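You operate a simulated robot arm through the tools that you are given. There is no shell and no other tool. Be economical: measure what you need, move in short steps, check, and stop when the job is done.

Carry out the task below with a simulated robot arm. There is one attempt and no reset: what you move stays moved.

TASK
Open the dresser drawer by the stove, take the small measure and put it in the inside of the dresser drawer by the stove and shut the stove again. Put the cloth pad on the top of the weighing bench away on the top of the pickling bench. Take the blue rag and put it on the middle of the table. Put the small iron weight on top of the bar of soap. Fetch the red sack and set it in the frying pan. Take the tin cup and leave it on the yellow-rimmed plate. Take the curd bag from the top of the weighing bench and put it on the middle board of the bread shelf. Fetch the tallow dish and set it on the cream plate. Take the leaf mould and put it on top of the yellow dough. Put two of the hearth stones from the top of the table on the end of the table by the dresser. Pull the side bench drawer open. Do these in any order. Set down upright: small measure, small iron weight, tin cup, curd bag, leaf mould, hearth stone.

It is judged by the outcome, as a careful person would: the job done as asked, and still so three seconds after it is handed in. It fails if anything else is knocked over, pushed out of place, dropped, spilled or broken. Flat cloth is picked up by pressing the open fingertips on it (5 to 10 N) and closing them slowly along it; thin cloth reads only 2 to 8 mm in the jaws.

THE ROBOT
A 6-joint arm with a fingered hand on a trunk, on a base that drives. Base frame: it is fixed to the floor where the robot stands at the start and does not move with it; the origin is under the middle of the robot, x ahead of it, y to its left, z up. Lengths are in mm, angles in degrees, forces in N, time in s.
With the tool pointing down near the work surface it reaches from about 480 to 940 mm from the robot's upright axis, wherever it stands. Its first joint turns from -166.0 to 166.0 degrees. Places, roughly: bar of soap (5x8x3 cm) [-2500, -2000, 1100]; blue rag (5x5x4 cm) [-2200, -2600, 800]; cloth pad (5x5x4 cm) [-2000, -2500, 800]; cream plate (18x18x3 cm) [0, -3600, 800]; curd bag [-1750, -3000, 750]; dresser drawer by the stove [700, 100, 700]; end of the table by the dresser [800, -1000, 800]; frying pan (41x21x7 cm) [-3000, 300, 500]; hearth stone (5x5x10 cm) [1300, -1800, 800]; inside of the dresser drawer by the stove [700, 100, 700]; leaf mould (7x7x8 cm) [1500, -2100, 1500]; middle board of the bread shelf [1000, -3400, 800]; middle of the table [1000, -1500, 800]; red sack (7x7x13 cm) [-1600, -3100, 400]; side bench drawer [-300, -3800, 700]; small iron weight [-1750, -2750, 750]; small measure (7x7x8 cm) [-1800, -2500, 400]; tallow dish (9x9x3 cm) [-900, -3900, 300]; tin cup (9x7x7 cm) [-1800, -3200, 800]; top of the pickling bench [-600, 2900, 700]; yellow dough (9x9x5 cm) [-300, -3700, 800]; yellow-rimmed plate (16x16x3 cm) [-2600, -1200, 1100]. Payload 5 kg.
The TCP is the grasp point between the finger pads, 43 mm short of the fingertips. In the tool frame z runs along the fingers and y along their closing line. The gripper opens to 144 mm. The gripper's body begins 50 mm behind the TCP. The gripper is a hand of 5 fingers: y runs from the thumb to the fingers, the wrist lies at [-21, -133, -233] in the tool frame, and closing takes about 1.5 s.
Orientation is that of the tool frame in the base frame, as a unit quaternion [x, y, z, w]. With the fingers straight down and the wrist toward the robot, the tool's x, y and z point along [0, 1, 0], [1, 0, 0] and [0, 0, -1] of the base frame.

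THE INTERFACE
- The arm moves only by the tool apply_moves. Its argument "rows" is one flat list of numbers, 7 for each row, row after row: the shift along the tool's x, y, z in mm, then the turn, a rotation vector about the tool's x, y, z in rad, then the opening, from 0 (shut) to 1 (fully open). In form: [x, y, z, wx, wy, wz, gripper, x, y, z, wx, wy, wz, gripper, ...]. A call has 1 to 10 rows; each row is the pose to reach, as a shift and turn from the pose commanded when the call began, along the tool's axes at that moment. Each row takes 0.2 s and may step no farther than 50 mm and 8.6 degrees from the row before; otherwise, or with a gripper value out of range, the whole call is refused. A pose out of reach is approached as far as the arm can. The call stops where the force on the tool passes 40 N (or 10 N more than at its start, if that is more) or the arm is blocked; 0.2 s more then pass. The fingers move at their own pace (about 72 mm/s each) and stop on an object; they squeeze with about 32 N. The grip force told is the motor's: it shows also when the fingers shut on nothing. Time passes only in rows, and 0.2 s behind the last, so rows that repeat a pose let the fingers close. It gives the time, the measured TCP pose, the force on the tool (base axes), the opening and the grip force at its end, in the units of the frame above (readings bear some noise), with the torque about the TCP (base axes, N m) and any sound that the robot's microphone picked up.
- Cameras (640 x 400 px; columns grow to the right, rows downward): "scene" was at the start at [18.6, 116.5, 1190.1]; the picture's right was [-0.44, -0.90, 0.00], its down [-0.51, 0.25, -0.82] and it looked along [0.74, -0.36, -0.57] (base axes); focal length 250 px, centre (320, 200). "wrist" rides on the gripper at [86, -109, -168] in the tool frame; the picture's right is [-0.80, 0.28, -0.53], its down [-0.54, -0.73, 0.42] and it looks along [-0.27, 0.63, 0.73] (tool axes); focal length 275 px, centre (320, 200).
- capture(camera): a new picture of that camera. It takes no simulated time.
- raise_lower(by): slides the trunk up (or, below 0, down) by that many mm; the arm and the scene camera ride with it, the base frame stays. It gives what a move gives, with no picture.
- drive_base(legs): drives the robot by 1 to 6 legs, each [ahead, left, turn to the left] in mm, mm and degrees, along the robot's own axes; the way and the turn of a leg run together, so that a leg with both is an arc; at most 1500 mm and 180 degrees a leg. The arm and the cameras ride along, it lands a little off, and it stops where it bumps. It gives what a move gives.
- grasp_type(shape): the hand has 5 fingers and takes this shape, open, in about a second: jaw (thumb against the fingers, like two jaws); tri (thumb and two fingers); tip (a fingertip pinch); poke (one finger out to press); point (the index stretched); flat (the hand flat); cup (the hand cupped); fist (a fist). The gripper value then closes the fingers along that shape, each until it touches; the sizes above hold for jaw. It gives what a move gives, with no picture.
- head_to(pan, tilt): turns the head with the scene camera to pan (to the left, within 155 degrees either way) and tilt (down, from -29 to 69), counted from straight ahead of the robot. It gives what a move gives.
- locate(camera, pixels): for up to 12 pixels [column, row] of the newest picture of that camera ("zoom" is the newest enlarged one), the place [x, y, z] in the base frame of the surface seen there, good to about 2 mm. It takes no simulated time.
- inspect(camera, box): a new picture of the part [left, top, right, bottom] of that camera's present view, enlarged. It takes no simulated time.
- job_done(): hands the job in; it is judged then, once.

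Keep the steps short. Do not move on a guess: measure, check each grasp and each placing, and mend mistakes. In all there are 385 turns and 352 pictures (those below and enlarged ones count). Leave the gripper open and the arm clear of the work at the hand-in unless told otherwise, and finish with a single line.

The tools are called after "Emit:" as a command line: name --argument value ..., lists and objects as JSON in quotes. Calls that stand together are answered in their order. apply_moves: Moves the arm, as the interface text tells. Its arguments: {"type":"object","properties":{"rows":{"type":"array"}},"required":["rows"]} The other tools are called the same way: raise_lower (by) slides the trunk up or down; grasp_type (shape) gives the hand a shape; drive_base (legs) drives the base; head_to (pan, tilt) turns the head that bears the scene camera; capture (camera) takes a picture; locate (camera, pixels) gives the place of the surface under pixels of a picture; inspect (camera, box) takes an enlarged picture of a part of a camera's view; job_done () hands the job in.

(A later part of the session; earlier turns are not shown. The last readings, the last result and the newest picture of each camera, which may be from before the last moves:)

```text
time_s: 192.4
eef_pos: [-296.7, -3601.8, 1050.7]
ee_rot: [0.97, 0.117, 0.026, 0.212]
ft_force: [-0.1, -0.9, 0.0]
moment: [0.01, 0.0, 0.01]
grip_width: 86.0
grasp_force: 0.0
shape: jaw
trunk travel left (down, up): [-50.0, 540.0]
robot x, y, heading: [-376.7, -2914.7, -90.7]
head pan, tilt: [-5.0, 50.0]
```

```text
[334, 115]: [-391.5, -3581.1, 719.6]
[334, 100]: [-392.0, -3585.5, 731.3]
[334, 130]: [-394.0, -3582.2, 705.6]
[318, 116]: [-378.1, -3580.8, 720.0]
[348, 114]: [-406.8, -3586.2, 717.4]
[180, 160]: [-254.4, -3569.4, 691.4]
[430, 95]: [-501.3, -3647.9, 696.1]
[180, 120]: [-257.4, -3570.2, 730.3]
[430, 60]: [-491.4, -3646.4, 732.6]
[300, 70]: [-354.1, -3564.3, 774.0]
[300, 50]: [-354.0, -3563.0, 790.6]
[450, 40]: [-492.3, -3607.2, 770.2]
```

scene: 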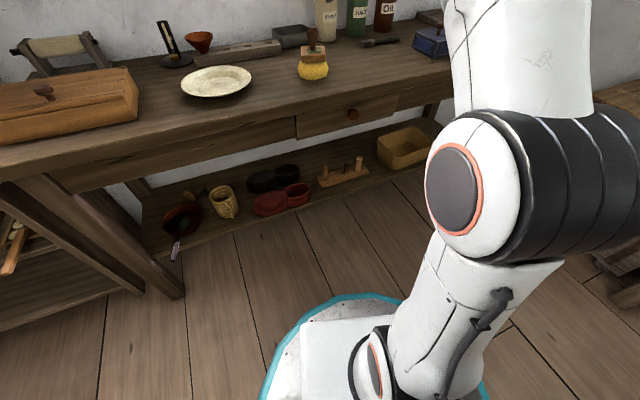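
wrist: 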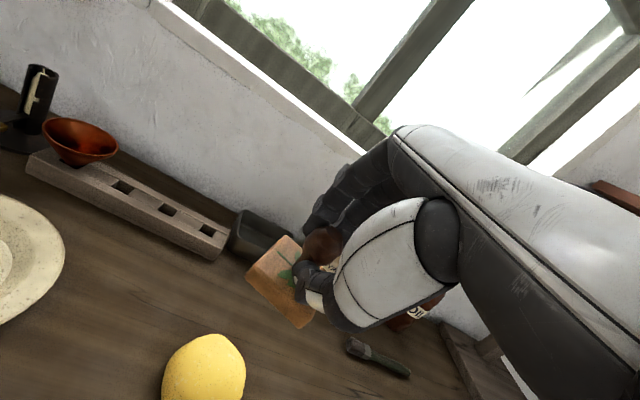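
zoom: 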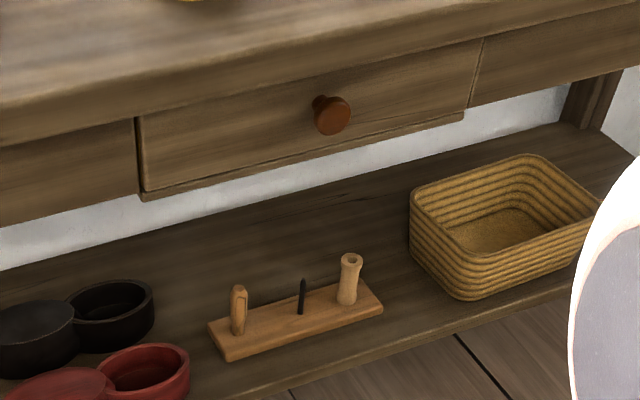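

Knob: front at (-391.5,-3581,719), face outward direction (-0.303,0.953). Pull the hand back in front of the bench and roll it so the fingers close sideways (thumb on the left).

Emit:
apply_moves --rows '[-15, -38, 5, -0.023, 0.029, 0.144, 0.55, -30, -76, 14, -0.046, 0.058, 0.288, 0.55, -44, -114, 22, -0.069, 0.086, 0.432, 0.55, -59, -152, 34, -0.091, 0.115, 0.576, 0.55, -73, -190, 46, -0.114, 0.144, 0.72, 0.55, -73, -190, 46, -0.137, 0.172, 0.864, 0.55, -73, -190, 46, -0.16, 0.201, 1.008, 0.55, -73, -190, 46, -0.183, 0.23, 1.152, 0.55, -73, -190, 46, -0.206, 0.259, 1.296, 0.55, -73, -190, 46, -0.228, 0.287, 1.44, 0.55]'

Emit:
capture --camera "scene"

```text
time_s: 194.7
eef_pos: [-400.3, -3472.4, 927.0]
ee_rot: [0.767, -0.525, 0.294, 0.223]
ft_force: [-1.0, 0.1, -0.1]
moment: [-0.02, -0.01, -0.01]
grip_width: 79.5
grasp_force: 0.0
shape: jaw
trunk travel left (down, up): [-50.0, 540.0]
robot x, y, heading: [-378.0, -2914.4, -90.7]
head pan, tilt: [-5.0, 50.0]
```

```text
249 pictures are left
```

scene: 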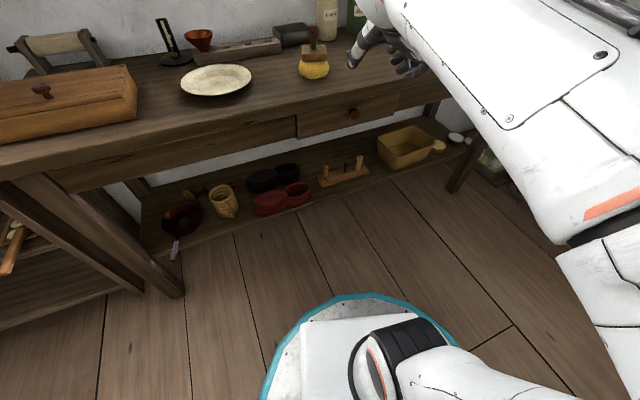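

Hand rolled correctly. Go down to the pre-grasp (-409,-3526,788).

Emit:
apply_moves --rows '[-15, 6, 33, -0.003, 0.003, 0.015, 0.55, -30, 11, 67, -0.005, 0.006, 0.03, 0.55, -46, 17, 100, -0.008, 0.009, 0.045, 0.55, -61, 23, 134, -0.01, 0.012, 0.06, 0.55, -61, 23, 134, -0.01, 0.012, 0.06, 0.55]'

Emit:
inspect --camera "scene" --box '[290, 60, 450, 180]'

Emit:
capture --camera "wrist"

```text
time_s: 195.8
eef_pos: [-412.5, -3524.1, 793.3]
ee_rot: [0.746, -0.547, 0.306, 0.224]
ft_force: [-0.3, -0.5, -0.5]
moment: [-0.02, -0.01, -0.01]
grip_width: 79.2
grasp_force: 0.1
shape: jaw
trunk travel left (down, up): [-50.0, 540.0]
robot x, y, heading: [-373.9, -2916.7, -90.4]
head pan, tilt: [-5.0, 50.0]
```

```text
3.33 times, centred on (370, 120) of scene
```

zoom: 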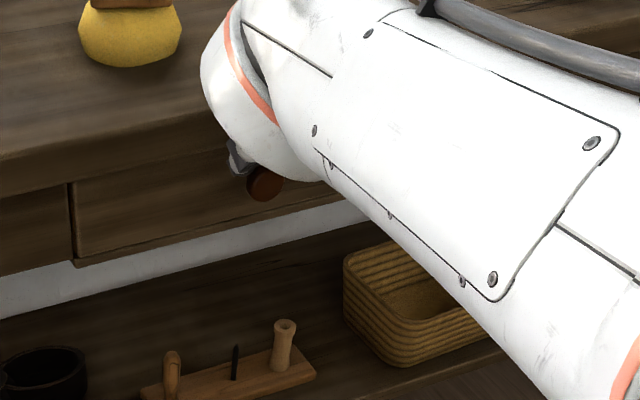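

```text
247 pictures are left
```

wrist: 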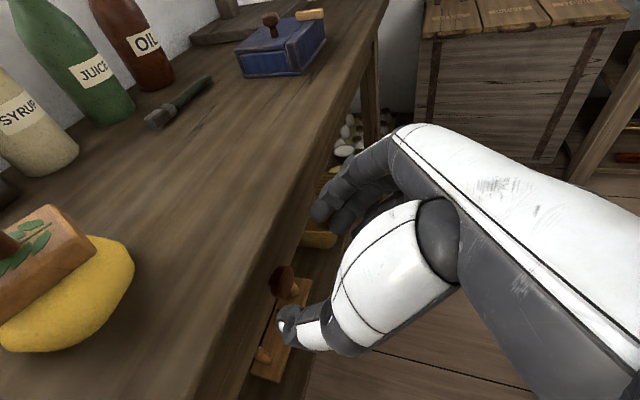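

Knob at (283,280) lies on the approach line. Advance 73 mm in steps.

Emit:
apply_moves --rows '[-1, -3, 20, 0, 0, 0, 0.55, -1, -3, 40, 0, 0, 0, 0.55, -1, -3, 55, 0, 0, 0, 0.55, -1, -3, 65, 0, 0, 0, 0.55, -1, -3, 73, 0, 0, 0, 0.55]'

Emit:
capture --camera "wrist"

```text
time_s: 197.1
eef_pos: [-395.1, -3570.9, 741.1]
ee_rot: [0.747, -0.547, 0.306, 0.223]
ft_force: [-1.8, 5.2, -1.0]
moment: [-0.1, -0.13, -0.38]
grip_width: 79.8
grasp_force: 0.0
shape: jaw
trunk travel left (down, up): [-50.0, 540.0]
robot x, y, heading: [-377.9, -2915.6, -90.5]
head pan, tilt: [-5.0, 50.0]
```

```text
246 pictures are left
```

wrist: 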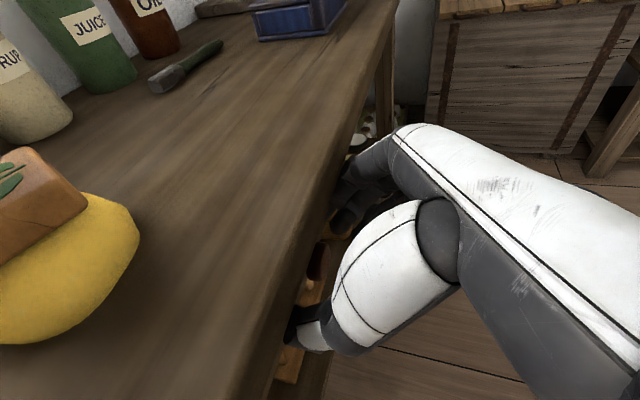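

Light touch on the face; knob is between the fingers. Close.

Emit:
apply_moves --rows '[0, 0, -2, 0, 0, 0, 0.4, 0, 0, -2, 0, 0, 0, 0.2, 0, 0, -2, 0, 0, 0, 0, 0, 0, -2, 0, 0, 0, 0, 0, 0, -2, 0, 0, 0, 0, 0, 0, -2, 0, 0, 0, 0, 0, 0, -2, 0, 0, 0, 0]'

Emit:
inspect --camera "wrist" --box '[260, 180, 420, 340]'

```text
time_s: 198.7
eef_pos: [-394.5, -3569.6, 740.9]
ee_rot: [0.747, -0.547, 0.306, 0.222]
ft_force: [4.7, 7.7, -8.9]
moment: [0.17, -0.62, 0.03]
grip_width: 27.5
grasp_force: 32.0
shape: jaw
trunk travel left (down, up): [-50.0, 540.0]
robot x, y, heading: [-373.8, -2913.9, -90.6]
head pan, tilt: [-5.0, 50.0]
```

```text
2.50 times, centred on (340, 260) of wrist
```

zoom: 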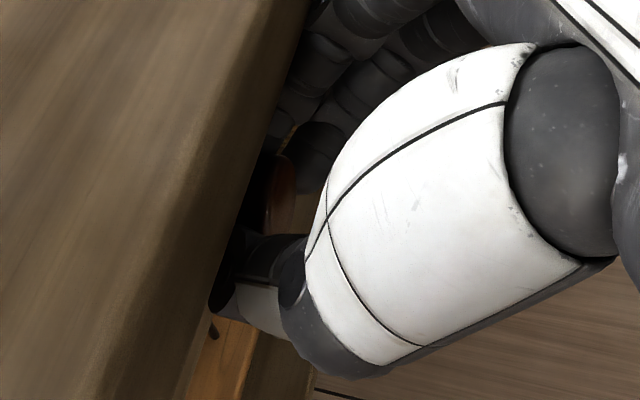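

Gripped (27.5 mm). Pull out 120 mm along the drawer's direction.

Emit:
apply_moves --rows '[-11, 0, -10.5, 0, 0, 0, 0, -22, 0, -21, 0, 0, 0, 0, -33, 0, -32, 0, 0, 0, 0, -44, 0, -43, 0, 0, 0, 0, -55, 0, -54, 0, 0, 0, 0, -66, 0, -65, 0, 0, 0, 0, -77, 0, -75, 0, 0, 0, 0, -86, 0, -84, 0, 0, 0, 0]'

Emit:
capture --camera "scene"

```text
time_s: 200.3
eef_pos: [-424.4, -3474.6, 738.2]
ee_rot: [0.752, -0.544, 0.303, 0.219]
ft_force: [6.8, 0.8, 18.8]
moment: [-0.39, -0.1, 0.22]
grip_width: 28.3
grasp_force: 31.9
shape: jaw
trunk travel left (down, up): [-50.0, 540.0]
robot x, y, heading: [-377.6, -2920.3, -90.5]
head pan, tilt: [-5.0, 50.0]
stopped in row 8: the force on the tool passed its limit at 43 N (the readings are from after the stop); the commanded pose is now the measured one
```

```text
244 pictures are left
```

scene: 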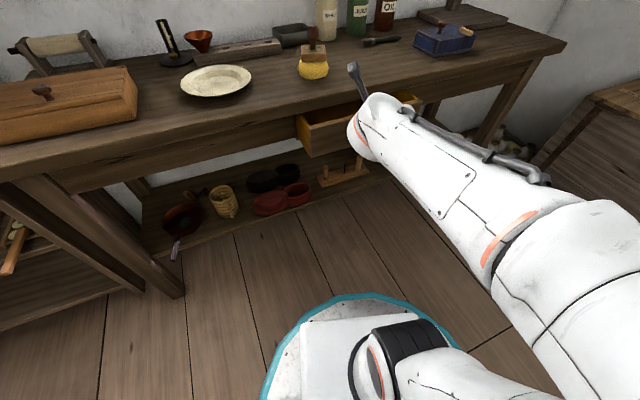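

Drawer is open ~100 mm; stopped by a force (upward 19 N – the hand sagged a bit). Relax the height and continue a bit.

Emit:
apply_moves --rows '[2, 0, -2, 0, 0, 0, 0, -9, 0, -13, 0, 0, 0, 0, -19, 0, -24, 0, 0, 0, 0, -30, 0, -34, 0, 0, 0, 0]'

Emit:
inspect --camera "scene" --box '[260, 60, 460, 200]'

```text
time_s: 200.9
eef_pos: [-424.0, -3471.7, 731.6]
ee_rot: [0.756, -0.543, 0.298, 0.212]
ft_force: [3.2, 1.2, 24.3]
moment: [-0.39, 0.05, -0.02]
grip_width: 28.6
grasp_force: 31.2
shape: jaw
trunk travel left (down, up): [-50.0, 540.0]
robot x, y, heading: [-369.1, -2919.0, -90.7]
head pan, tilt: [-5.0, 50.0]
stopped in row 2: the force on the tool passed its limit at 57 N (the readings are from after the stop); the commanded pose is now the measured one
```

```text
2.86 times, centred on (360, 130) of scene
```

zoom: 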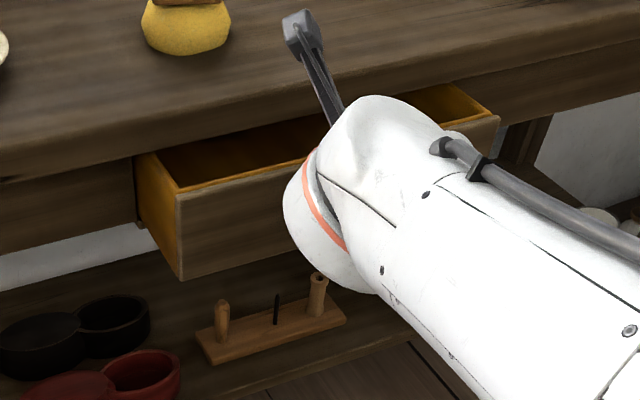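

The arm is at a joint limit here, not the drawer. Pull the rest by driving the base back.

Emit:
drive_base --legs '[[-80, -24, 0]]'

Emit:
inspect --camera "scene" --box '[220, 30, 460, 200]'

```text
time_s: 202.0
eef_pos: [-448.4, -3391.6, 731.4]
ee_rot: [0.755, -0.544, 0.298, 0.212]
ft_force: [-5.6, -2.1, 30.8]
moment: [-0.78, 0.47, -0.36]
grip_width: 28.8
grasp_force: 31.8
shape: jaw
trunk travel left (down, up): [-50.0, 540.0]
robot x, y, heading: [-401.7, -2837.0, -90.8]
head pan, tilt: [-5.0, 50.0]
```

```text
2.35 times, centred on (340, 115) of scene
```

zoom: 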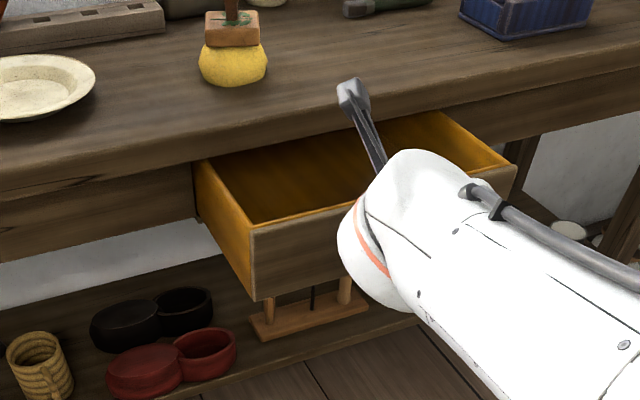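

Drawer open about 185 mm. Release and retreat.

Emit:
apply_moves --rows '[0, 0, 0, 0, 0, 0, 0.3, 0, 0, 0, 0, 0, 0, 0.5, 0, 0, 0, 0, 0, 0, 0.6, 0, 0, 0, 0, 0, 0, 0.6]'

Emit:
apply_moves --rows '[0, 0, -20, 0, 0, 0, 0.6, 0, 0, -40, 0, 0, 0, 0.6, 10, 0, -70, 0, 0, 0, 0.6, 40, 0, -100, 0, 0, 0, 0.6, 70, 0, -130, 0, 0, 0, 0.6, 100, 0, -160, 0, 0, 0, 0.6]'

Emit:
capture --camera "scene"

```text
time_s: 203.0
eef_pos: [-448.4, -3390.6, 730.7]
ee_rot: [0.755, -0.544, 0.297, 0.212]
ft_force: [0.6, -0.5, -0.2]
moment: [-0.01, 0.03, 0.03]
grip_width: 85.9
grasp_force: 0.0
shape: jaw
trunk travel left (down, up): [-50.0, 540.0]
robot x, y, heading: [-398.0, -2837.0, -90.4]
head pan, tilt: [-5.0, 50.0]
```

```text
time_s: 203.9
eef_pos: [-462.7, -3370.3, 733.5]
ee_rot: [0.769, -0.566, 0.253, 0.156]
ft_force: [0.1, -0.7, 1.3]
moment: [0.08, 0.04, 0.02]
grip_width: 86.3
grasp_force: 0.0
shape: jaw
trunk travel left (down, up): [-50.0, 540.0]
robot x, y, heading: [-400.9, -2837.0, -90.4]
head pan, tilt: [-5.0, 50.0]
stopped in row 4: the arm was blocked; the commanded pose is now the measured one
```

```text
241 pictures are left
```

scene: 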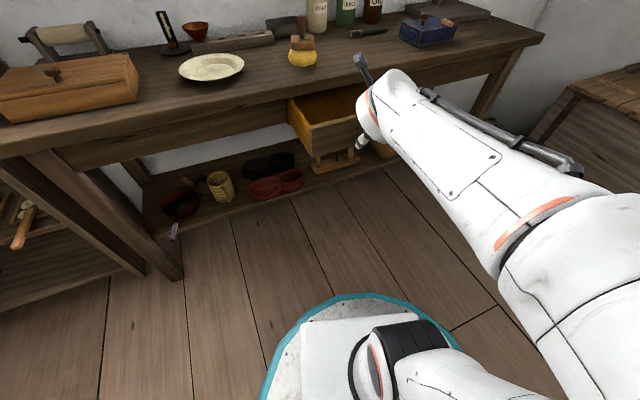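

Arm limit again; back the base straight out, then raise the trunk.

Emit:
drive_base --legs '[[-200, -60, 0]]'

Emit:
raise_lower --by 150

Emit:
capture --camera "scene"

```text
time_s: 205.5
eef_pos: [-521.1, -3172.3, 735.0]
ee_rot: [0.767, -0.567, 0.254, 0.159]
ft_force: [0.2, 0.3, -0.1]
moment: [0.01, 0.02, 0.0]
grip_width: 86.1
grasp_force: 0.1
shape: jaw
trunk travel left (down, up): [-50.0, 540.0]
robot x, y, heading: [-457.8, -2638.3, -90.9]
head pan, tilt: [-5.0, 50.0]
```

```text
time_s: 207.3
eef_pos: [-519.9, -3167.9, 889.2]
ee_rot: [0.767, -0.566, 0.255, 0.162]
ft_force: [0.3, -0.3, -1.1]
moment: [-0.02, -0.03, -0.01]
grip_width: 86.0
grasp_force: 0.1
shape: jaw
trunk travel left (down, up): [-200.0, 390.0]
robot x, y, heading: [-454.2, -2637.3, -90.9]
head pan, tilt: [-5.0, 50.0]
```

```text
240 pictures are left
```

scene: 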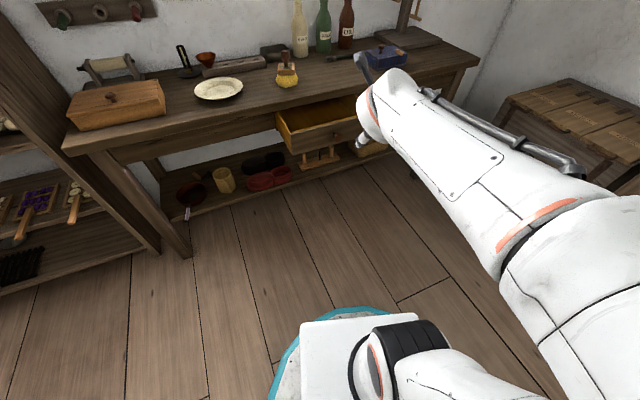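

Clear. Restore the hand to pointing straight down.

Emit:
apply_moves --rows '[11, -4, 0, 0.035, -0.055, -0.123, 0.6, 21, -9, 1, 0.07, -0.111, -0.246, 0.6, 32, -13, 1, 0.106, -0.166, -0.369, 0.6, 42, -17, 1, 0.141, -0.222, -0.492, 0.6, 53, -21, 2, 0.176, -0.277, -0.614, 0.6, 64, -26, 2, 0.211, -0.332, -0.737, 0.6, 74, -30, 2, 0.246, -0.388, -0.86, 0.6, 85, -34, 3, 0.282, -0.443, -0.983, 0.6, 95, -39, 3, 0.317, -0.499, -1.106, 0.6, 106, -43, 3, 0.352, -0.554, -1.229, 0.6]'

Emit:
head_to --pan -25 --tilt 40

Emit:
capture --camera "scene"

```text
time_s: 209.5
eef_pos: [-455.0, -3239.9, 948.6]
ee_rot: [1.0, 0.001, 0.0, 0.0]
ft_force: [-0.2, 0.7, 1.0]
moment: [-0.02, 0.02, -0.02]
grip_width: 86.0
grasp_force: 0.0
shape: jaw
trunk travel left (down, up): [-200.0, 390.0]
robot x, y, heading: [-455.2, -2640.9, -90.8]
head pan, tilt: [-5.0, 50.0]
```

```text
time_s: 210.3
eef_pos: [-454.5, -3239.9, 950.0]
ee_rot: [1.0, 0.0, 0.0, -0.001]
ft_force: [0.2, 0.6, -0.3]
moment: [0.0, 0.02, -0.01]
grip_width: 85.9
grasp_force: 0.0
shape: jaw
trunk travel left (down, up): [-200.0, 390.0]
robot x, y, heading: [-455.2, -2640.1, -90.9]
head pan, tilt: [-25.0, 40.0]
```

```text
239 pictures are left
```

scene: 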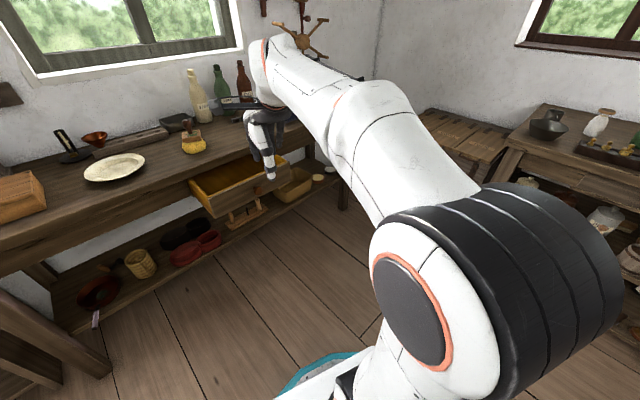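

Look at the small dishes right of the basket on the lower shelf (318,178),(331,171).

Emit:
inspect --camera "scene" --box '[260, 140, 380, 220]'

Emit:
locate --camera "scene" --pixels '[[318, 178], [330, 171], [300, 185], [345, 180], [335, 165]]'

```text
5.00 times, centred on (320, 180) of scene
```

zoom: 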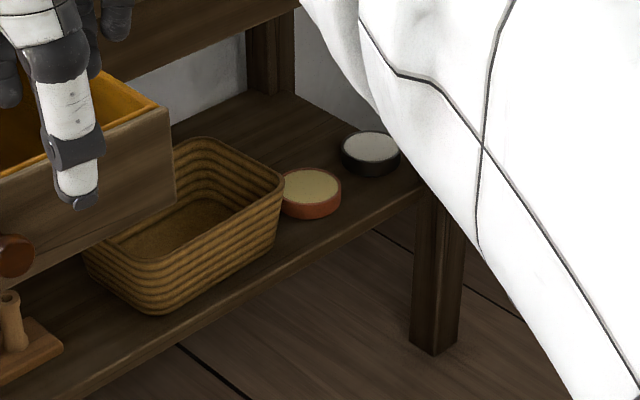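

```text
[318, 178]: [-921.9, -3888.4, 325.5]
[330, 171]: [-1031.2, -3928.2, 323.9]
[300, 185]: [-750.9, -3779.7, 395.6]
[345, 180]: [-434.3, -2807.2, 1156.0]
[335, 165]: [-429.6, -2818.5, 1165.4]
```

The tallow dish is the yellowish-filled one with terracotta rim at (-922,-3888), top z 325 (the other is dark with white). Drive in front of it and look closer.

Emit:
drive_base --legs '[[300, -600, 0], [0, 0, 18]]'

Emit:
head_to --pan 5 --tilt 50

Emit:
capture --camera "scene"

```text
time_s: 215.0
eef_pos: [-871.7, -3495.3, 949.6]
ee_rot: [0.988, 0.156, -0.001, -0.001]
ft_force: [-0.7, -0.1, 0.5]
moment: [0.04, 0.0, 0.02]
grip_width: 86.1
grasp_force: 0.2
shape: jaw
trunk travel left (down, up): [-200.0, 390.0]
robot x, y, heading: [-1065.6, -2924.4, -72.8]
head pan, tilt: [-25.0, 40.0]
```

```text
time_s: 215.9
eef_pos: [-873.1, -3494.9, 949.3]
ee_rot: [0.988, 0.157, 0.0, -0.001]
ft_force: [0.6, 1.1, -0.6]
moment: [-0.01, 0.01, -0.03]
grip_width: 86.3
grasp_force: 0.0
shape: jaw
trunk travel left (down, up): [-200.0, 390.0]
robot x, y, heading: [-1061.1, -2927.2, -72.5]
head pan, tilt: [5.0, 50.0]
```

```text
237 pictures are left
```

scene: 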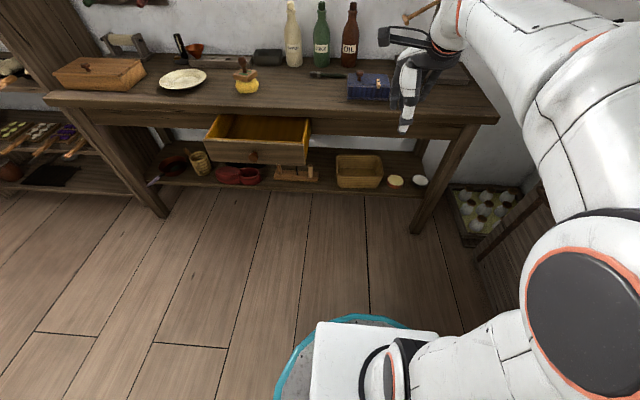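

Emit:
inspect --camera "scene" --box '[320, 130, 460, 220]'

Emit:
locate --camera "zoom" --pixels '[[345, 230], [312, 230], [380, 228], [345, 250], [345, 212], [460, 225], [285, 235], [285, 130], [440, 400], [345, 280], [500, 260], [385, 190]]'

Emit:
locate --camera "scene" --pixels '[[480, 262], [500, 300], [450, 200], [530, 200], [410, 225], [470, 115]]'

```text
4.44 times, centred on (390, 175) of scene
```

zoom: 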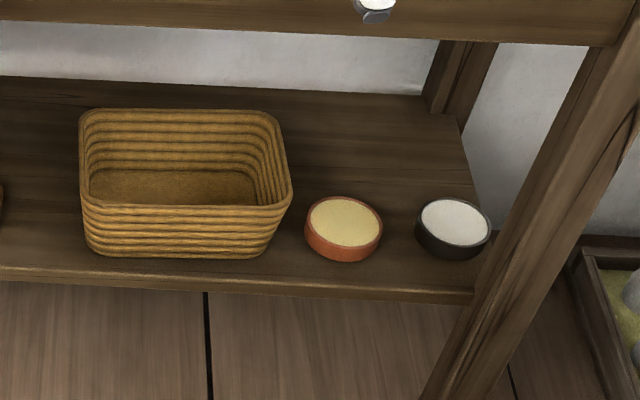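

```text
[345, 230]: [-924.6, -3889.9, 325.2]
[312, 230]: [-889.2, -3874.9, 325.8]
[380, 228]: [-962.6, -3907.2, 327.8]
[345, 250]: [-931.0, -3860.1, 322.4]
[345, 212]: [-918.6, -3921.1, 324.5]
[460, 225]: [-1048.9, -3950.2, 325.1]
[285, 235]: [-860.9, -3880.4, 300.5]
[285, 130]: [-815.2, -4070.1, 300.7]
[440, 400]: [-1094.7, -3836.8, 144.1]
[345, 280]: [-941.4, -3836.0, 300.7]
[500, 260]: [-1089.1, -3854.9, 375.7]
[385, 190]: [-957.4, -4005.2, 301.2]
```

```text
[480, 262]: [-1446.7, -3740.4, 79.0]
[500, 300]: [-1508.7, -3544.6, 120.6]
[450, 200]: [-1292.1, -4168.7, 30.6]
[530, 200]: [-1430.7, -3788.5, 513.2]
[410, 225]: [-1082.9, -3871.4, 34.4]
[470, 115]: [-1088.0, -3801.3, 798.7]
```

Dish centre (-925,-3889), top 327, shelf 300. Lower trunk fully and bring the hand down in front of the bench to z≈385 before going under.

Emit:
raise_lower --by -200

Emit:
apply_moves --rows '[0, 0, 40, 0, 0, 0, 0.6, 0, 0, 80, 0, 0, 0, 0.6, 0, 0, 120, 0, 0, 0, 0.6, 0, 0, 160, 0, 0, 0, 0.7, 0, 0, 200, 0, 0, 0, 0.8, 0, 0, 240, 0, 0, 0, 0.9, 0, 0, 280, 0, 0, 0, 0.9, 0, 0, 320, 0, 0, 0, 0.9, 0, 0, 360, 0, 0, 0, 0.9]'

Emit:
capture --camera "scene"

```text
time_s: 218.1
eef_pos: [-873.5, -3495.1, 749.9]
ee_rot: [0.988, 0.157, -0.001, 0.0]
ft_force: [-0.1, -0.1, -0.3]
moment: [-0.01, -0.02, -0.02]
grip_width: 86.4
grasp_force: 0.1
shape: jaw
trunk travel left (down, up): [0.0, 590.0]
robot x, y, heading: [-1063.8, -2922.4, -72.8]
head pan, tilt: [5.0, 50.0]
```

```text
time_s: 220.1
eef_pos: [-873.8, -3493.3, 393.5]
ee_rot: [0.987, 0.163, -0.004, 0.001]
ft_force: [-0.4, -1.6, 0.6]
moment: [0.08, 0.0, -0.06]
grip_width: 129.5
grasp_force: 0.1
shape: jaw
out of reach, approached as far as the arm can: row 9
trunk travel left (down, up): [0.0, 590.0]
robot x, y, heading: [-1056.4, -2924.3, -72.5]
head pan, tilt: [5.0, 50.0]
```

```text
235 pictures are left
```

scene: 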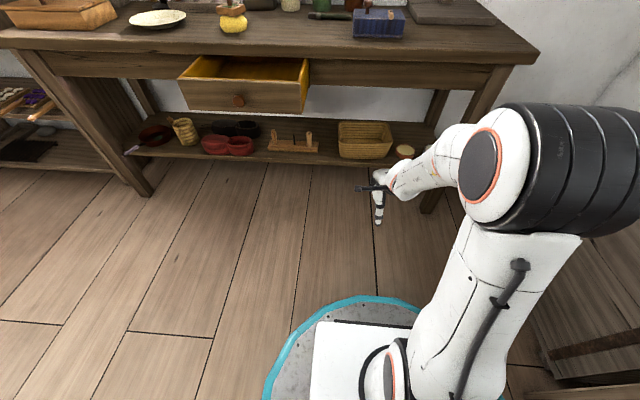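

Reach floor is ~390 at this distance. Test farther out: forward 110 and down to ~345.

Emit:
apply_moves --rows '[0, 10, -8, 0, 0, 0, 0.9, 0, 50, -8, 0, 0, 0, 0.9, 0, 80, -5, 0, 0, 0, 0.9, 0, 110, 5, 0, 0, 0, 0.9, 0, 110, 25, 0, 0, 0, 0.9, 0, 110, 48, 0, 0, 0, 0.9]'

```text
time_s: 221.5
eef_pos: [-837.5, -3600.4, 346.8]
ee_rot: [0.988, 0.157, 0.0, 0.0]
ft_force: [0.4, 0.5, 0.5]
moment: [0.0, 0.0, -0.01]
grip_width: 129.6
grasp_force: 0.0
shape: jaw
trunk travel left (down, up): [0.0, 590.0]
robot x, y, heading: [-1060.1, -2927.2, -72.6]
head pan, tilt: [5.0, 50.0]
```

Reachable at ~710 mm. Raise to 388, then shift the base sideways to line up with the dish.

Emit:
apply_moves --rows '[0, 0, -20, 0, 0, 0, 0.9, 0, 0, -42, 0, 0, 0, 0.9]'

Emit:
drive_base --legs '[[0, -171, 0]]'

Emit:
capture --camera "wrist"

Emit:
capture --camera "scene"

```text
time_s: 222.1
eef_pos: [-837.0, -3597.4, 389.3]
ee_rot: [0.988, 0.156, 0.0, -0.001]
ft_force: [-0.1, -0.6, -1.2]
moment: [0.01, -0.04, 0.0]
grip_width: 129.6
grasp_force: 0.0
shape: jaw
trunk travel left (down, up): [0.0, 590.0]
robot x, y, heading: [-1060.4, -2925.0, -72.9]
head pan, tilt: [5.0, 50.0]
```

```text
time_s: 223.6
eef_pos: [-999.4, -3648.6, 389.2]
ee_rot: [0.988, 0.155, -0.001, 0.0]
ft_force: [-0.1, 0.3, -0.8]
moment: [-0.01, 0.02, -0.02]
grip_width: 129.4
grasp_force: 0.1
shape: jaw
trunk travel left (down, up): [0.0, 590.0]
robot x, y, heading: [-1226.4, -2977.7, -72.9]
head pan, tilt: [5.0, 50.0]
```

```text
234 pictures are left
```

wrist: 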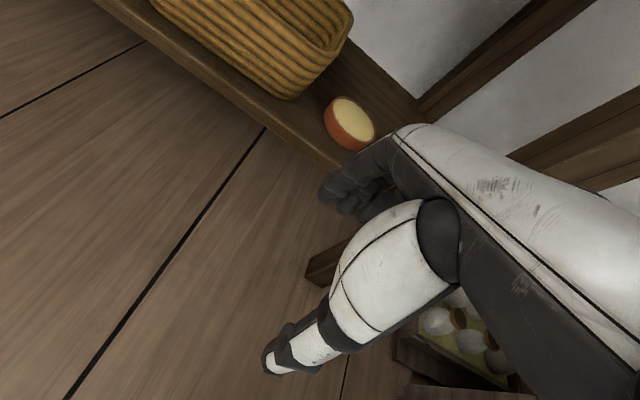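

```text
233 pictures are left
```

scene: 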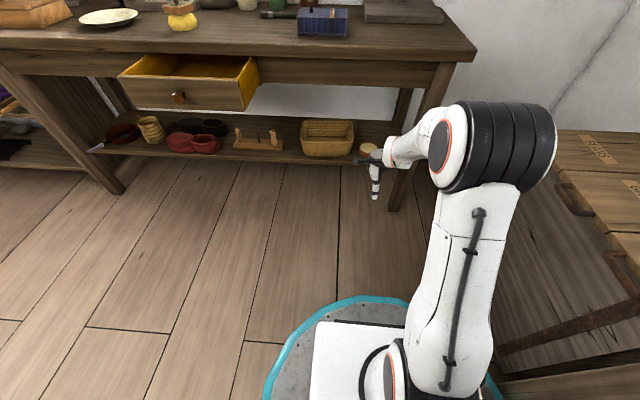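

The dish is straight ahead by 251 mm. Drive forward 225 slowly and check.

Emit:
drive_base --legs '[[160, 0, 0]]'

Emit:
capture --camera "wrist"

Emit:
capture --camera "scene"

```text
time_s: 225.0
eef_pos: [-951.6, -3800.1, 389.8]
ee_rot: [0.988, 0.157, 0.0, -0.001]
ft_force: [0.7, -0.4, 0.5]
moment: [0.04, -0.03, 0.03]
grip_width: 129.4
grasp_force: 0.0
shape: jaw
trunk travel left (down, up): [0.0, 590.0]
robot x, y, heading: [-1175.9, -3124.6, -72.7]
head pan, tilt: [5.0, 50.0]
```

```text
232 pictures are left
```

wrist: 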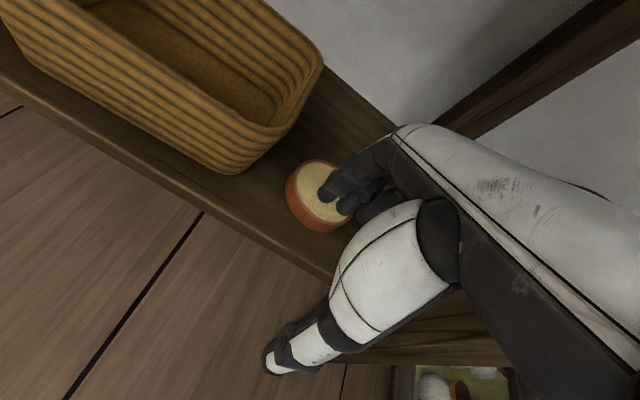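

```text
231 pictures are left
```

scene: 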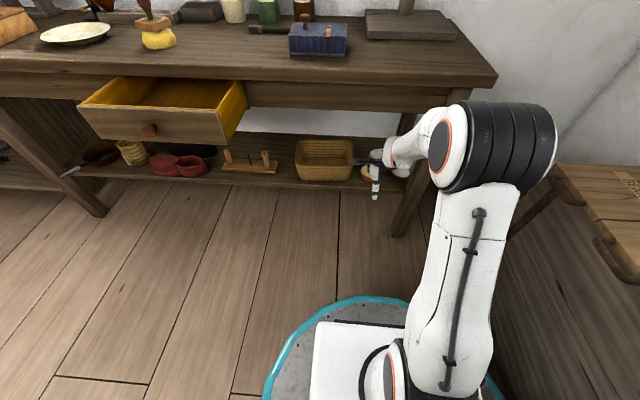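

Fingers pass above the dish. Drive the last 92 mm.

Emit:
drive_base --legs '[[91, 2, 0]]'

Emit:
capture --camera "wrist"

```text
time_s: 226.1
eef_pos: [-922.9, -3886.0, 390.0]
ee_rot: [0.988, 0.157, 0.0, -0.001]
ft_force: [-0.2, 0.7, 0.8]
moment: [0.04, 0.0, 0.02]
grip_width: 129.4
grasp_force: 0.1
shape: jaw
trunk travel left (down, up): [0.0, 590.0]
robot x, y, heading: [-1152.9, -3212.3, -72.9]
head pan, tilt: [5.0, 50.0]
```

```text
230 pictures are left
```

wrist: 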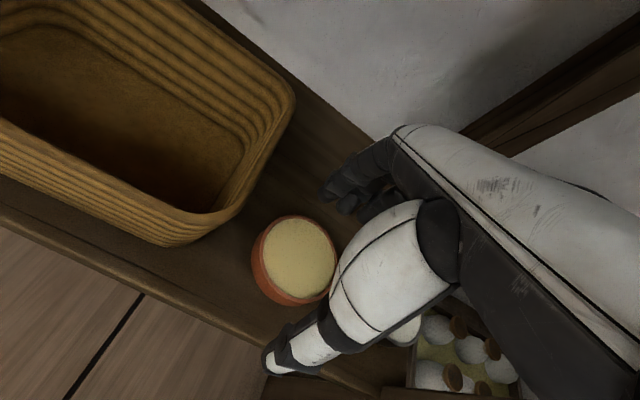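

Well centred. Descend to z≈346 and close.

Emit:
apply_moves --rows '[0, 0, 15, 0, 0, 0, 0.9, 0, 0, 30, 0, 0, 0, 0.9, 0, 0, 43, 0, 0, 0, 0.9, 0, 0, 43, 0, 0, 0, 0.75, 0, 0, 43, 0, 0, 0, 0.6, 0, 0, 43, 0, 0, 0, 0.45, 0, 0, 43, 0, 0, 0, 0.3, 0, 0, 43, 0, 0, 0, 0.3]'

Emit:
capture --camera "wrist"

```text
time_s: 227.9
eef_pos: [-922.9, -3887.1, 346.9]
ee_rot: [0.988, 0.157, 0.0, -0.001]
ft_force: [-0.6, 0.1, -1.2]
moment: [0.01, -0.03, -0.01]
grip_width: 79.1
grasp_force: 32.0
shape: jaw
trunk travel left (down, up): [0.0, 590.0]
robot x, y, heading: [-1148.0, -3212.6, -72.8]
head pan, tilt: [5.0, 50.0]
```

```text
229 pictures are left
```

wrist: 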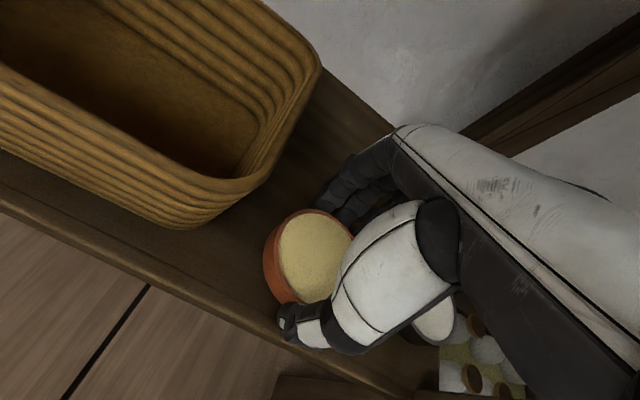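

Gripped at 79 mm. Lift ~35 mm and check.

Emit:
apply_moves --rows '[0, 0, 0, 0, 0, 0, 0.2, 0, 0, -10, 0, 0, 0, 0.2, 0, 0, -25, 0, 0, 0, 0.2, 0, 0, -40, 0, 0, 0, 0.2]'

Emit:
capture --camera "wrist"

```text
time_s: 228.9
eef_pos: [-924.7, -3887.2, 386.7]
ee_rot: [0.988, 0.157, 0.0, -0.001]
ft_force: [0.1, 0.2, -2.3]
moment: [0.03, -0.01, 0.01]
grip_width: 79.0
grasp_force: 32.3
shape: jaw
trunk travel left (down, up): [0.0, 590.0]
robot x, y, heading: [-1151.2, -3211.9, -72.8]
head pan, tilt: [5.0, 50.0]
```

```text
228 pictures are left
```

wrist: 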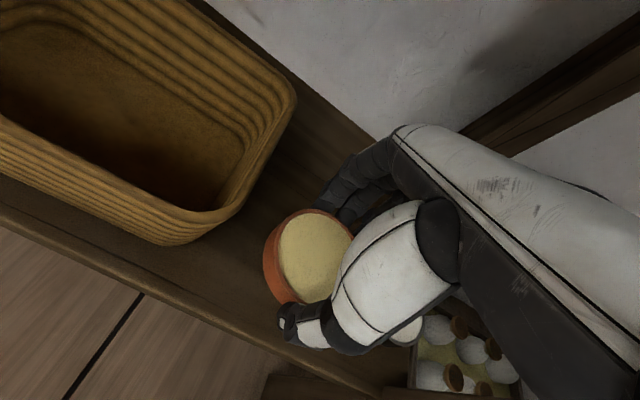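

Dish held level. Back out from under the bench, raise, and go sideways toward the cream plate.

Emit:
drive_base --legs '[[-430, 0, 0]]'

Emit:
raise_lower --by 350

Emit:
drive_base --legs '[[0, 922, 0]]'

Emit:
apply_moves --rows '[0, 0, -40, 0, 0, 0, 0.2, 0, 0, -80, 0, 0, 0, 0.2, 0, 0, -120, 0, 0, 0, 0.2, 0, 0, -160, 0, 0, 0, 0.2, 0, 0, -200, 0, 0, 0, 0.2, 0, 0, -230, 0, 0, 0, 0.2]'

Emit:
head_to --pan 5 --tilt 35

Emit:
capture --camera "scene"

```text
time_s: 231.5
eef_pos: [-1049.4, -3478.2, 386.4]
ee_rot: [0.987, 0.16, 0.0, -0.001]
ft_force: [0.2, -0.5, -1.4]
moment: [0.0, 0.01, -0.03]
grip_width: 79.2
grasp_force: 32.1
shape: jaw
trunk travel left (down, up): [0.0, 590.0]
robot x, y, heading: [-1273.6, -2802.2, -72.8]
head pan, tilt: [5.0, 50.0]
```

```text
time_s: 234.9
eef_pos: [-1048.4, -3477.0, 735.8]
ee_rot: [0.987, 0.16, 0.0, -0.001]
ft_force: [0.2, 0.3, -2.0]
moment: [0.0, 0.01, 0.03]
grip_width: 79.3
grasp_force: 32.3
shape: jaw
trunk travel left (down, up): [-350.0, 240.0]
robot x, y, heading: [-1275.1, -2805.0, -72.6]
head pan, tilt: [5.0, 50.0]
```

```text
time_s: 239.8
eef_pos: [-162.6, -3196.8, 737.0]
ee_rot: [0.987, 0.16, 0.0, -0.001]
ft_force: [1.4, -0.1, -2.4]
moment: [0.05, 0.02, -0.01]
grip_width: 79.3
grasp_force: 31.7
shape: jaw
trunk travel left (down, up): [-350.0, 240.0]
robot x, y, heading: [-395.1, -2519.3, -72.1]
head pan, tilt: [5.0, 50.0]
```

```text
time_s: 241.2
eef_pos: [-164.3, -3198.0, 967.1]
ee_rot: [0.987, 0.161, 0.0, 0.0]
ft_force: [-0.9, 0.7, -2.5]
moment: [0.03, 0.0, 0.01]
grip_width: 79.2
grasp_force: 32.4
shape: jaw
trunk travel left (down, up): [-350.0, 240.0]
robot x, y, heading: [-393.5, -2517.7, -72.2]
head pan, tilt: [5.0, 50.0]
```

```text
time_s: 242.0
eef_pos: [-164.1, -3197.3, 967.4]
ee_rot: [0.987, 0.161, -0.001, -0.001]
ft_force: [-0.6, 0.1, -2.1]
moment: [0.01, -0.02, 0.0]
grip_width: 79.2
grasp_force: 31.6
shape: jaw
trunk travel left (down, up): [-350.0, 240.0]
robot x, y, heading: [-392.2, -2518.4, -72.5]
head pan, tilt: [5.0, 35.0]
```

```text
227 pictures are left
```

scene: 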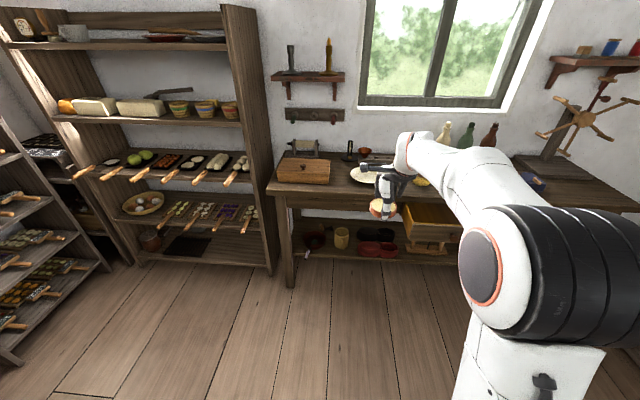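

Emit:
drive_base --legs '[[260, 0, 0]]'

Emit:
head_to --pan 15 --tilt 40

Emit:
capture --camera "scene"

Emit:
capture --camera "wrist"

```text
time_s: 243.8
eef_pos: [-85.9, -3443.7, 967.3]
ee_rot: [0.987, 0.16, 0.0, 0.0]
ft_force: [-0.2, 0.4, -2.0]
moment: [0.04, 0.0, 0.0]
grip_width: 79.3
grasp_force: 31.5
shape: jaw
trunk travel left (down, up): [-350.0, 240.0]
robot x, y, heading: [-318.3, -2769.0, -72.2]
head pan, tilt: [5.0, 35.0]
```

```text
time_s: 244.6
eef_pos: [-85.1, -3443.0, 966.1]
ee_rot: [0.987, 0.161, -0.001, -0.001]
ft_force: [0.7, 0.1, -2.0]
moment: [0.01, -0.03, 0.01]
grip_width: 79.2
grasp_force: 32.5
shape: jaw
trunk travel left (down, up): [-350.0, 240.0]
robot x, y, heading: [-313.6, -2768.2, -72.3]
head pan, tilt: [15.0, 40.0]
```

```text
226 pictures are left
```

scene: 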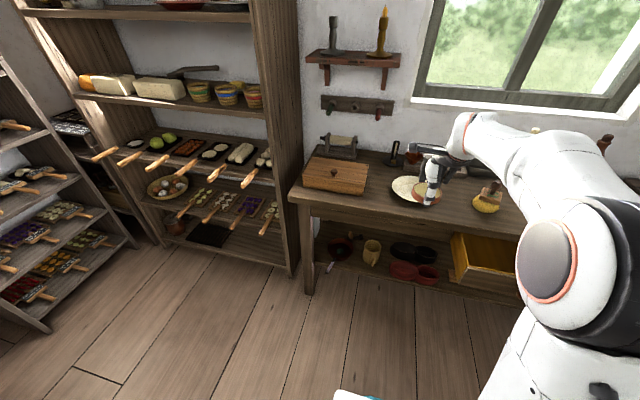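

```text
225 pictures are left
```

wrist: 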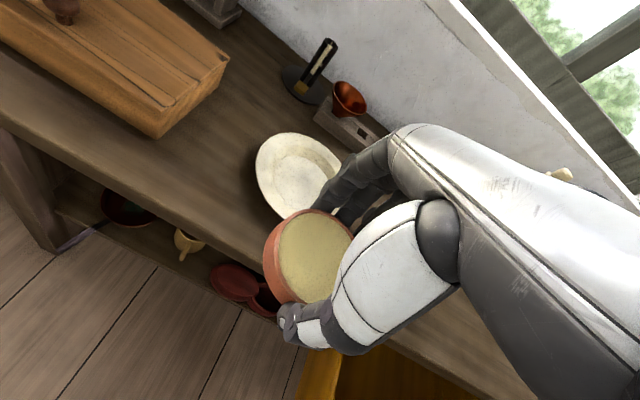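

Measure the plate's rim and centre from the wrist view.

Emit:
locate --camera "wrist" --pixels '[[259, 170], [268, 148], [285, 136], [305, 136], [325, 147], [262, 195], [280, 218], [299, 180], [320, 185], [290, 195]]'

```text
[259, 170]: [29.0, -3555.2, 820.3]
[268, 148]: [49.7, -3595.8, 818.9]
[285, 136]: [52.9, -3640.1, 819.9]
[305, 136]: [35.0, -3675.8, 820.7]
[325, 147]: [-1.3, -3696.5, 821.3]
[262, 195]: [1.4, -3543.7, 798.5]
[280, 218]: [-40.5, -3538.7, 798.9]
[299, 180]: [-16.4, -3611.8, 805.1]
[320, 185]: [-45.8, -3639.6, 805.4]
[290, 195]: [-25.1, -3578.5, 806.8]
```

Plate centre (-38,-3615), floor z≈806. Drive forward 176 to bring the dish over it.

Emit:
drive_base --legs '[[176, -8, 0]]'

Emit:
capture --camera "wrist"

```text
time_s: 246.0
eef_pos: [-37.5, -3612.0, 965.9]
ee_rot: [0.987, 0.161, 0.0, -0.001]
ft_force: [-0.6, 0.2, -1.7]
moment: [0.01, 0.01, 0.0]
grip_width: 79.1
grasp_force: 32.2
shape: jaw
trunk travel left (down, up): [-350.0, 240.0]
robot x, y, heading: [-270.1, -2938.0, -72.1]
head pan, tilt: [15.0, 40.0]
```

```text
224 pictures are left
```

wrist: 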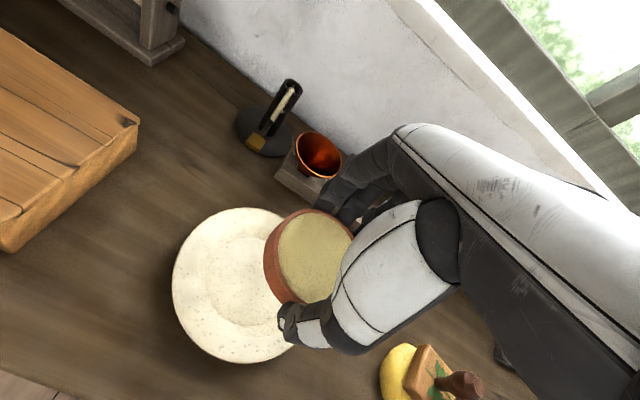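

Over the plate. Lower to z≈857, then the last few mm.

Emit:
apply_moves --rows '[0, 2, 40, 0, 0, 0, 0.2, 0, 2, 80, 0, 0, 0, 0.2, 0, 2, 103, 0, 0, 0, 0.2, 0, 2, 109, 0, 0, 0, 0.2, 0, 2, 112, 0, 0, 0, 0.2]'

Emit:
inspect --camera "scene" --box '[300, 80, 460, 200]'

```text
time_s: 247.2
eef_pos: [-38.7, -3615.5, 859.2]
ee_rot: [0.987, 0.161, 0.0, 0.002]
ft_force: [2.6, -1.3, 10.1]
moment: [0.01, 0.2, 0.0]
grip_width: 79.6
grasp_force: 31.2
shape: jaw
trunk travel left (down, up): [-350.0, 240.0]
robot x, y, heading: [-272.0, -2935.9, -72.1]
head pan, tilt: [15.0, 40.0]
```

```text
3.33 times, centred on (380, 140) of scene
```

zoom: 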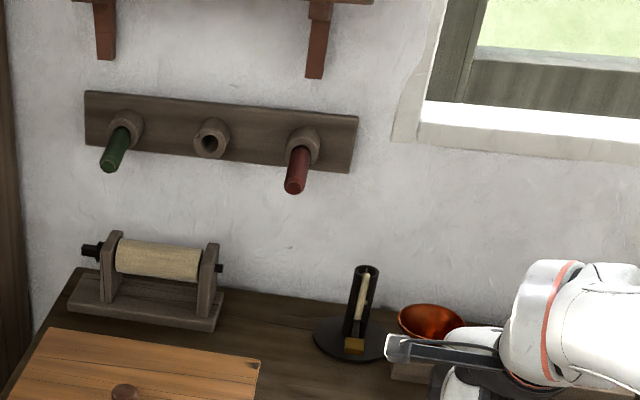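

Contact (10 N) a bit high at z 859. Look.

Emit:
capture --camera "wrist"

Emit:
head_to --pan 15 --tilt 50

Emit:
inspect --camera "scene" --box '[300, 100, 460, 220]'

```text
222 pictures are left
```

wrist: 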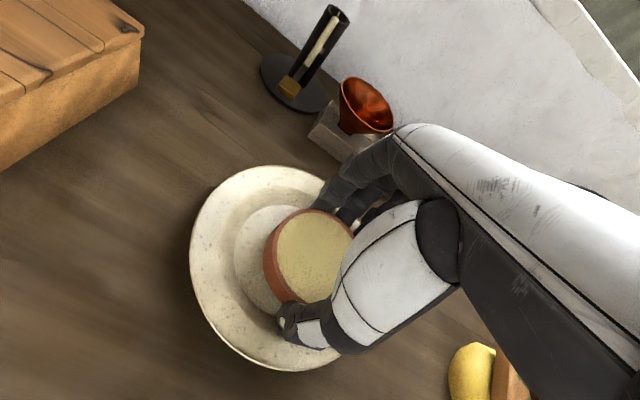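

```text
time_s: 248.0
eef_pos: [-38.1, -3613.4, 857.6]
ee_rot: [0.987, 0.162, 0.0, 0.001]
ft_force: [4.4, -1.9, 17.7]
moment: [-0.03, 0.18, 0.04]
grip_width: 79.8
grasp_force: 32.0
shape: jaw
trunk travel left (down, up): [-350.0, 240.0]
robot x, y, heading: [-267.9, -2937.3, -72.4]
head pan, tilt: [15.0, 50.0]
```

```text
3.33 times, centred on (380, 160) of scene
```

zoom: 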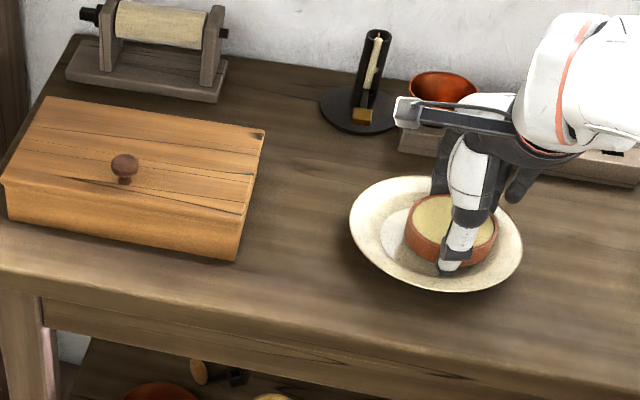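

Emit:
locate --camera "zoom" --pixels '[[353, 215], [519, 245], [440, 288], [410, 180], [375, 195], [490, 285], [410, 225], [450, 210], [495, 230], [440, 258]]'

```text
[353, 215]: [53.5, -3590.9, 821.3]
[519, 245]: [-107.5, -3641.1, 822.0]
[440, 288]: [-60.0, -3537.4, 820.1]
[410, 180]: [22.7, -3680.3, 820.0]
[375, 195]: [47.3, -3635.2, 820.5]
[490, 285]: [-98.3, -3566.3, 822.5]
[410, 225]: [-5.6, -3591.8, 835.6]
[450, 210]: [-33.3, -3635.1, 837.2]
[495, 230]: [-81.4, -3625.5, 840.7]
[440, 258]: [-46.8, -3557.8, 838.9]
```

The dish is ~17 mm off the plate's centre (right/front, on the slope). Lift 15 mm, shift (+13,-11) and lower again.

Emit:
apply_moves --rows '[0, 0, -8, 0, 0, 0, 0.2, 0, 0, -16, 0, 0, 0, 0.2, 5, 8, -16, 0, 0, 0, 0.2, 9, 14.5, -16, 0, 0, 0, 0.2, 9, 14.5, -8, 0, 0, 0, 0.2, 9, 14.5, -2, 0, 0, 0, 0.2, 9, 14.5, 2, 0, 0, 0, 0.2, 9, 14.5, 2, 0, 0, 0, 0.2]'

Emit:
inspect --camera "scene" --box '[300, 100, 460, 220]'

Emit:
locate --camera "zoom" --pixels '[[353, 215], [519, 245], [440, 288], [410, 180], [490, 285], [406, 225], [492, 230], [440, 258], [430, 200]]'

```text
time_s: 249.8
eef_pos: [-23.4, -3625.4, 860.2]
ee_rot: [0.987, 0.162, 0.001, 0.005]
ft_force: [1.0, 3.4, 40.7]
moment: [-1.32, -0.72, 0.06]
grip_width: 79.2
grasp_force: 31.8
shape: jaw
trunk travel left (down, up): [-350.0, 240.0]
robot x, y, heading: [-268.5, -2937.5, -72.2]
head pan, tilt: [15.0, 50.0]
```

```text
3.33 times, centred on (380, 160) of scene
```

zoom: 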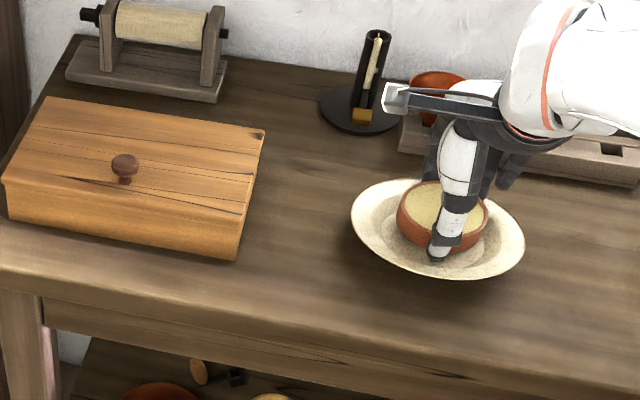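

```text
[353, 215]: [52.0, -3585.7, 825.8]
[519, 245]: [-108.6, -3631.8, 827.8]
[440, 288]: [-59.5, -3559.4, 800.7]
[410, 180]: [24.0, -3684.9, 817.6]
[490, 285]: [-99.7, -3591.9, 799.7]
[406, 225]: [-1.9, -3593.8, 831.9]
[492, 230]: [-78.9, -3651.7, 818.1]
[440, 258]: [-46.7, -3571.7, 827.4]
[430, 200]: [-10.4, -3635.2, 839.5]
```

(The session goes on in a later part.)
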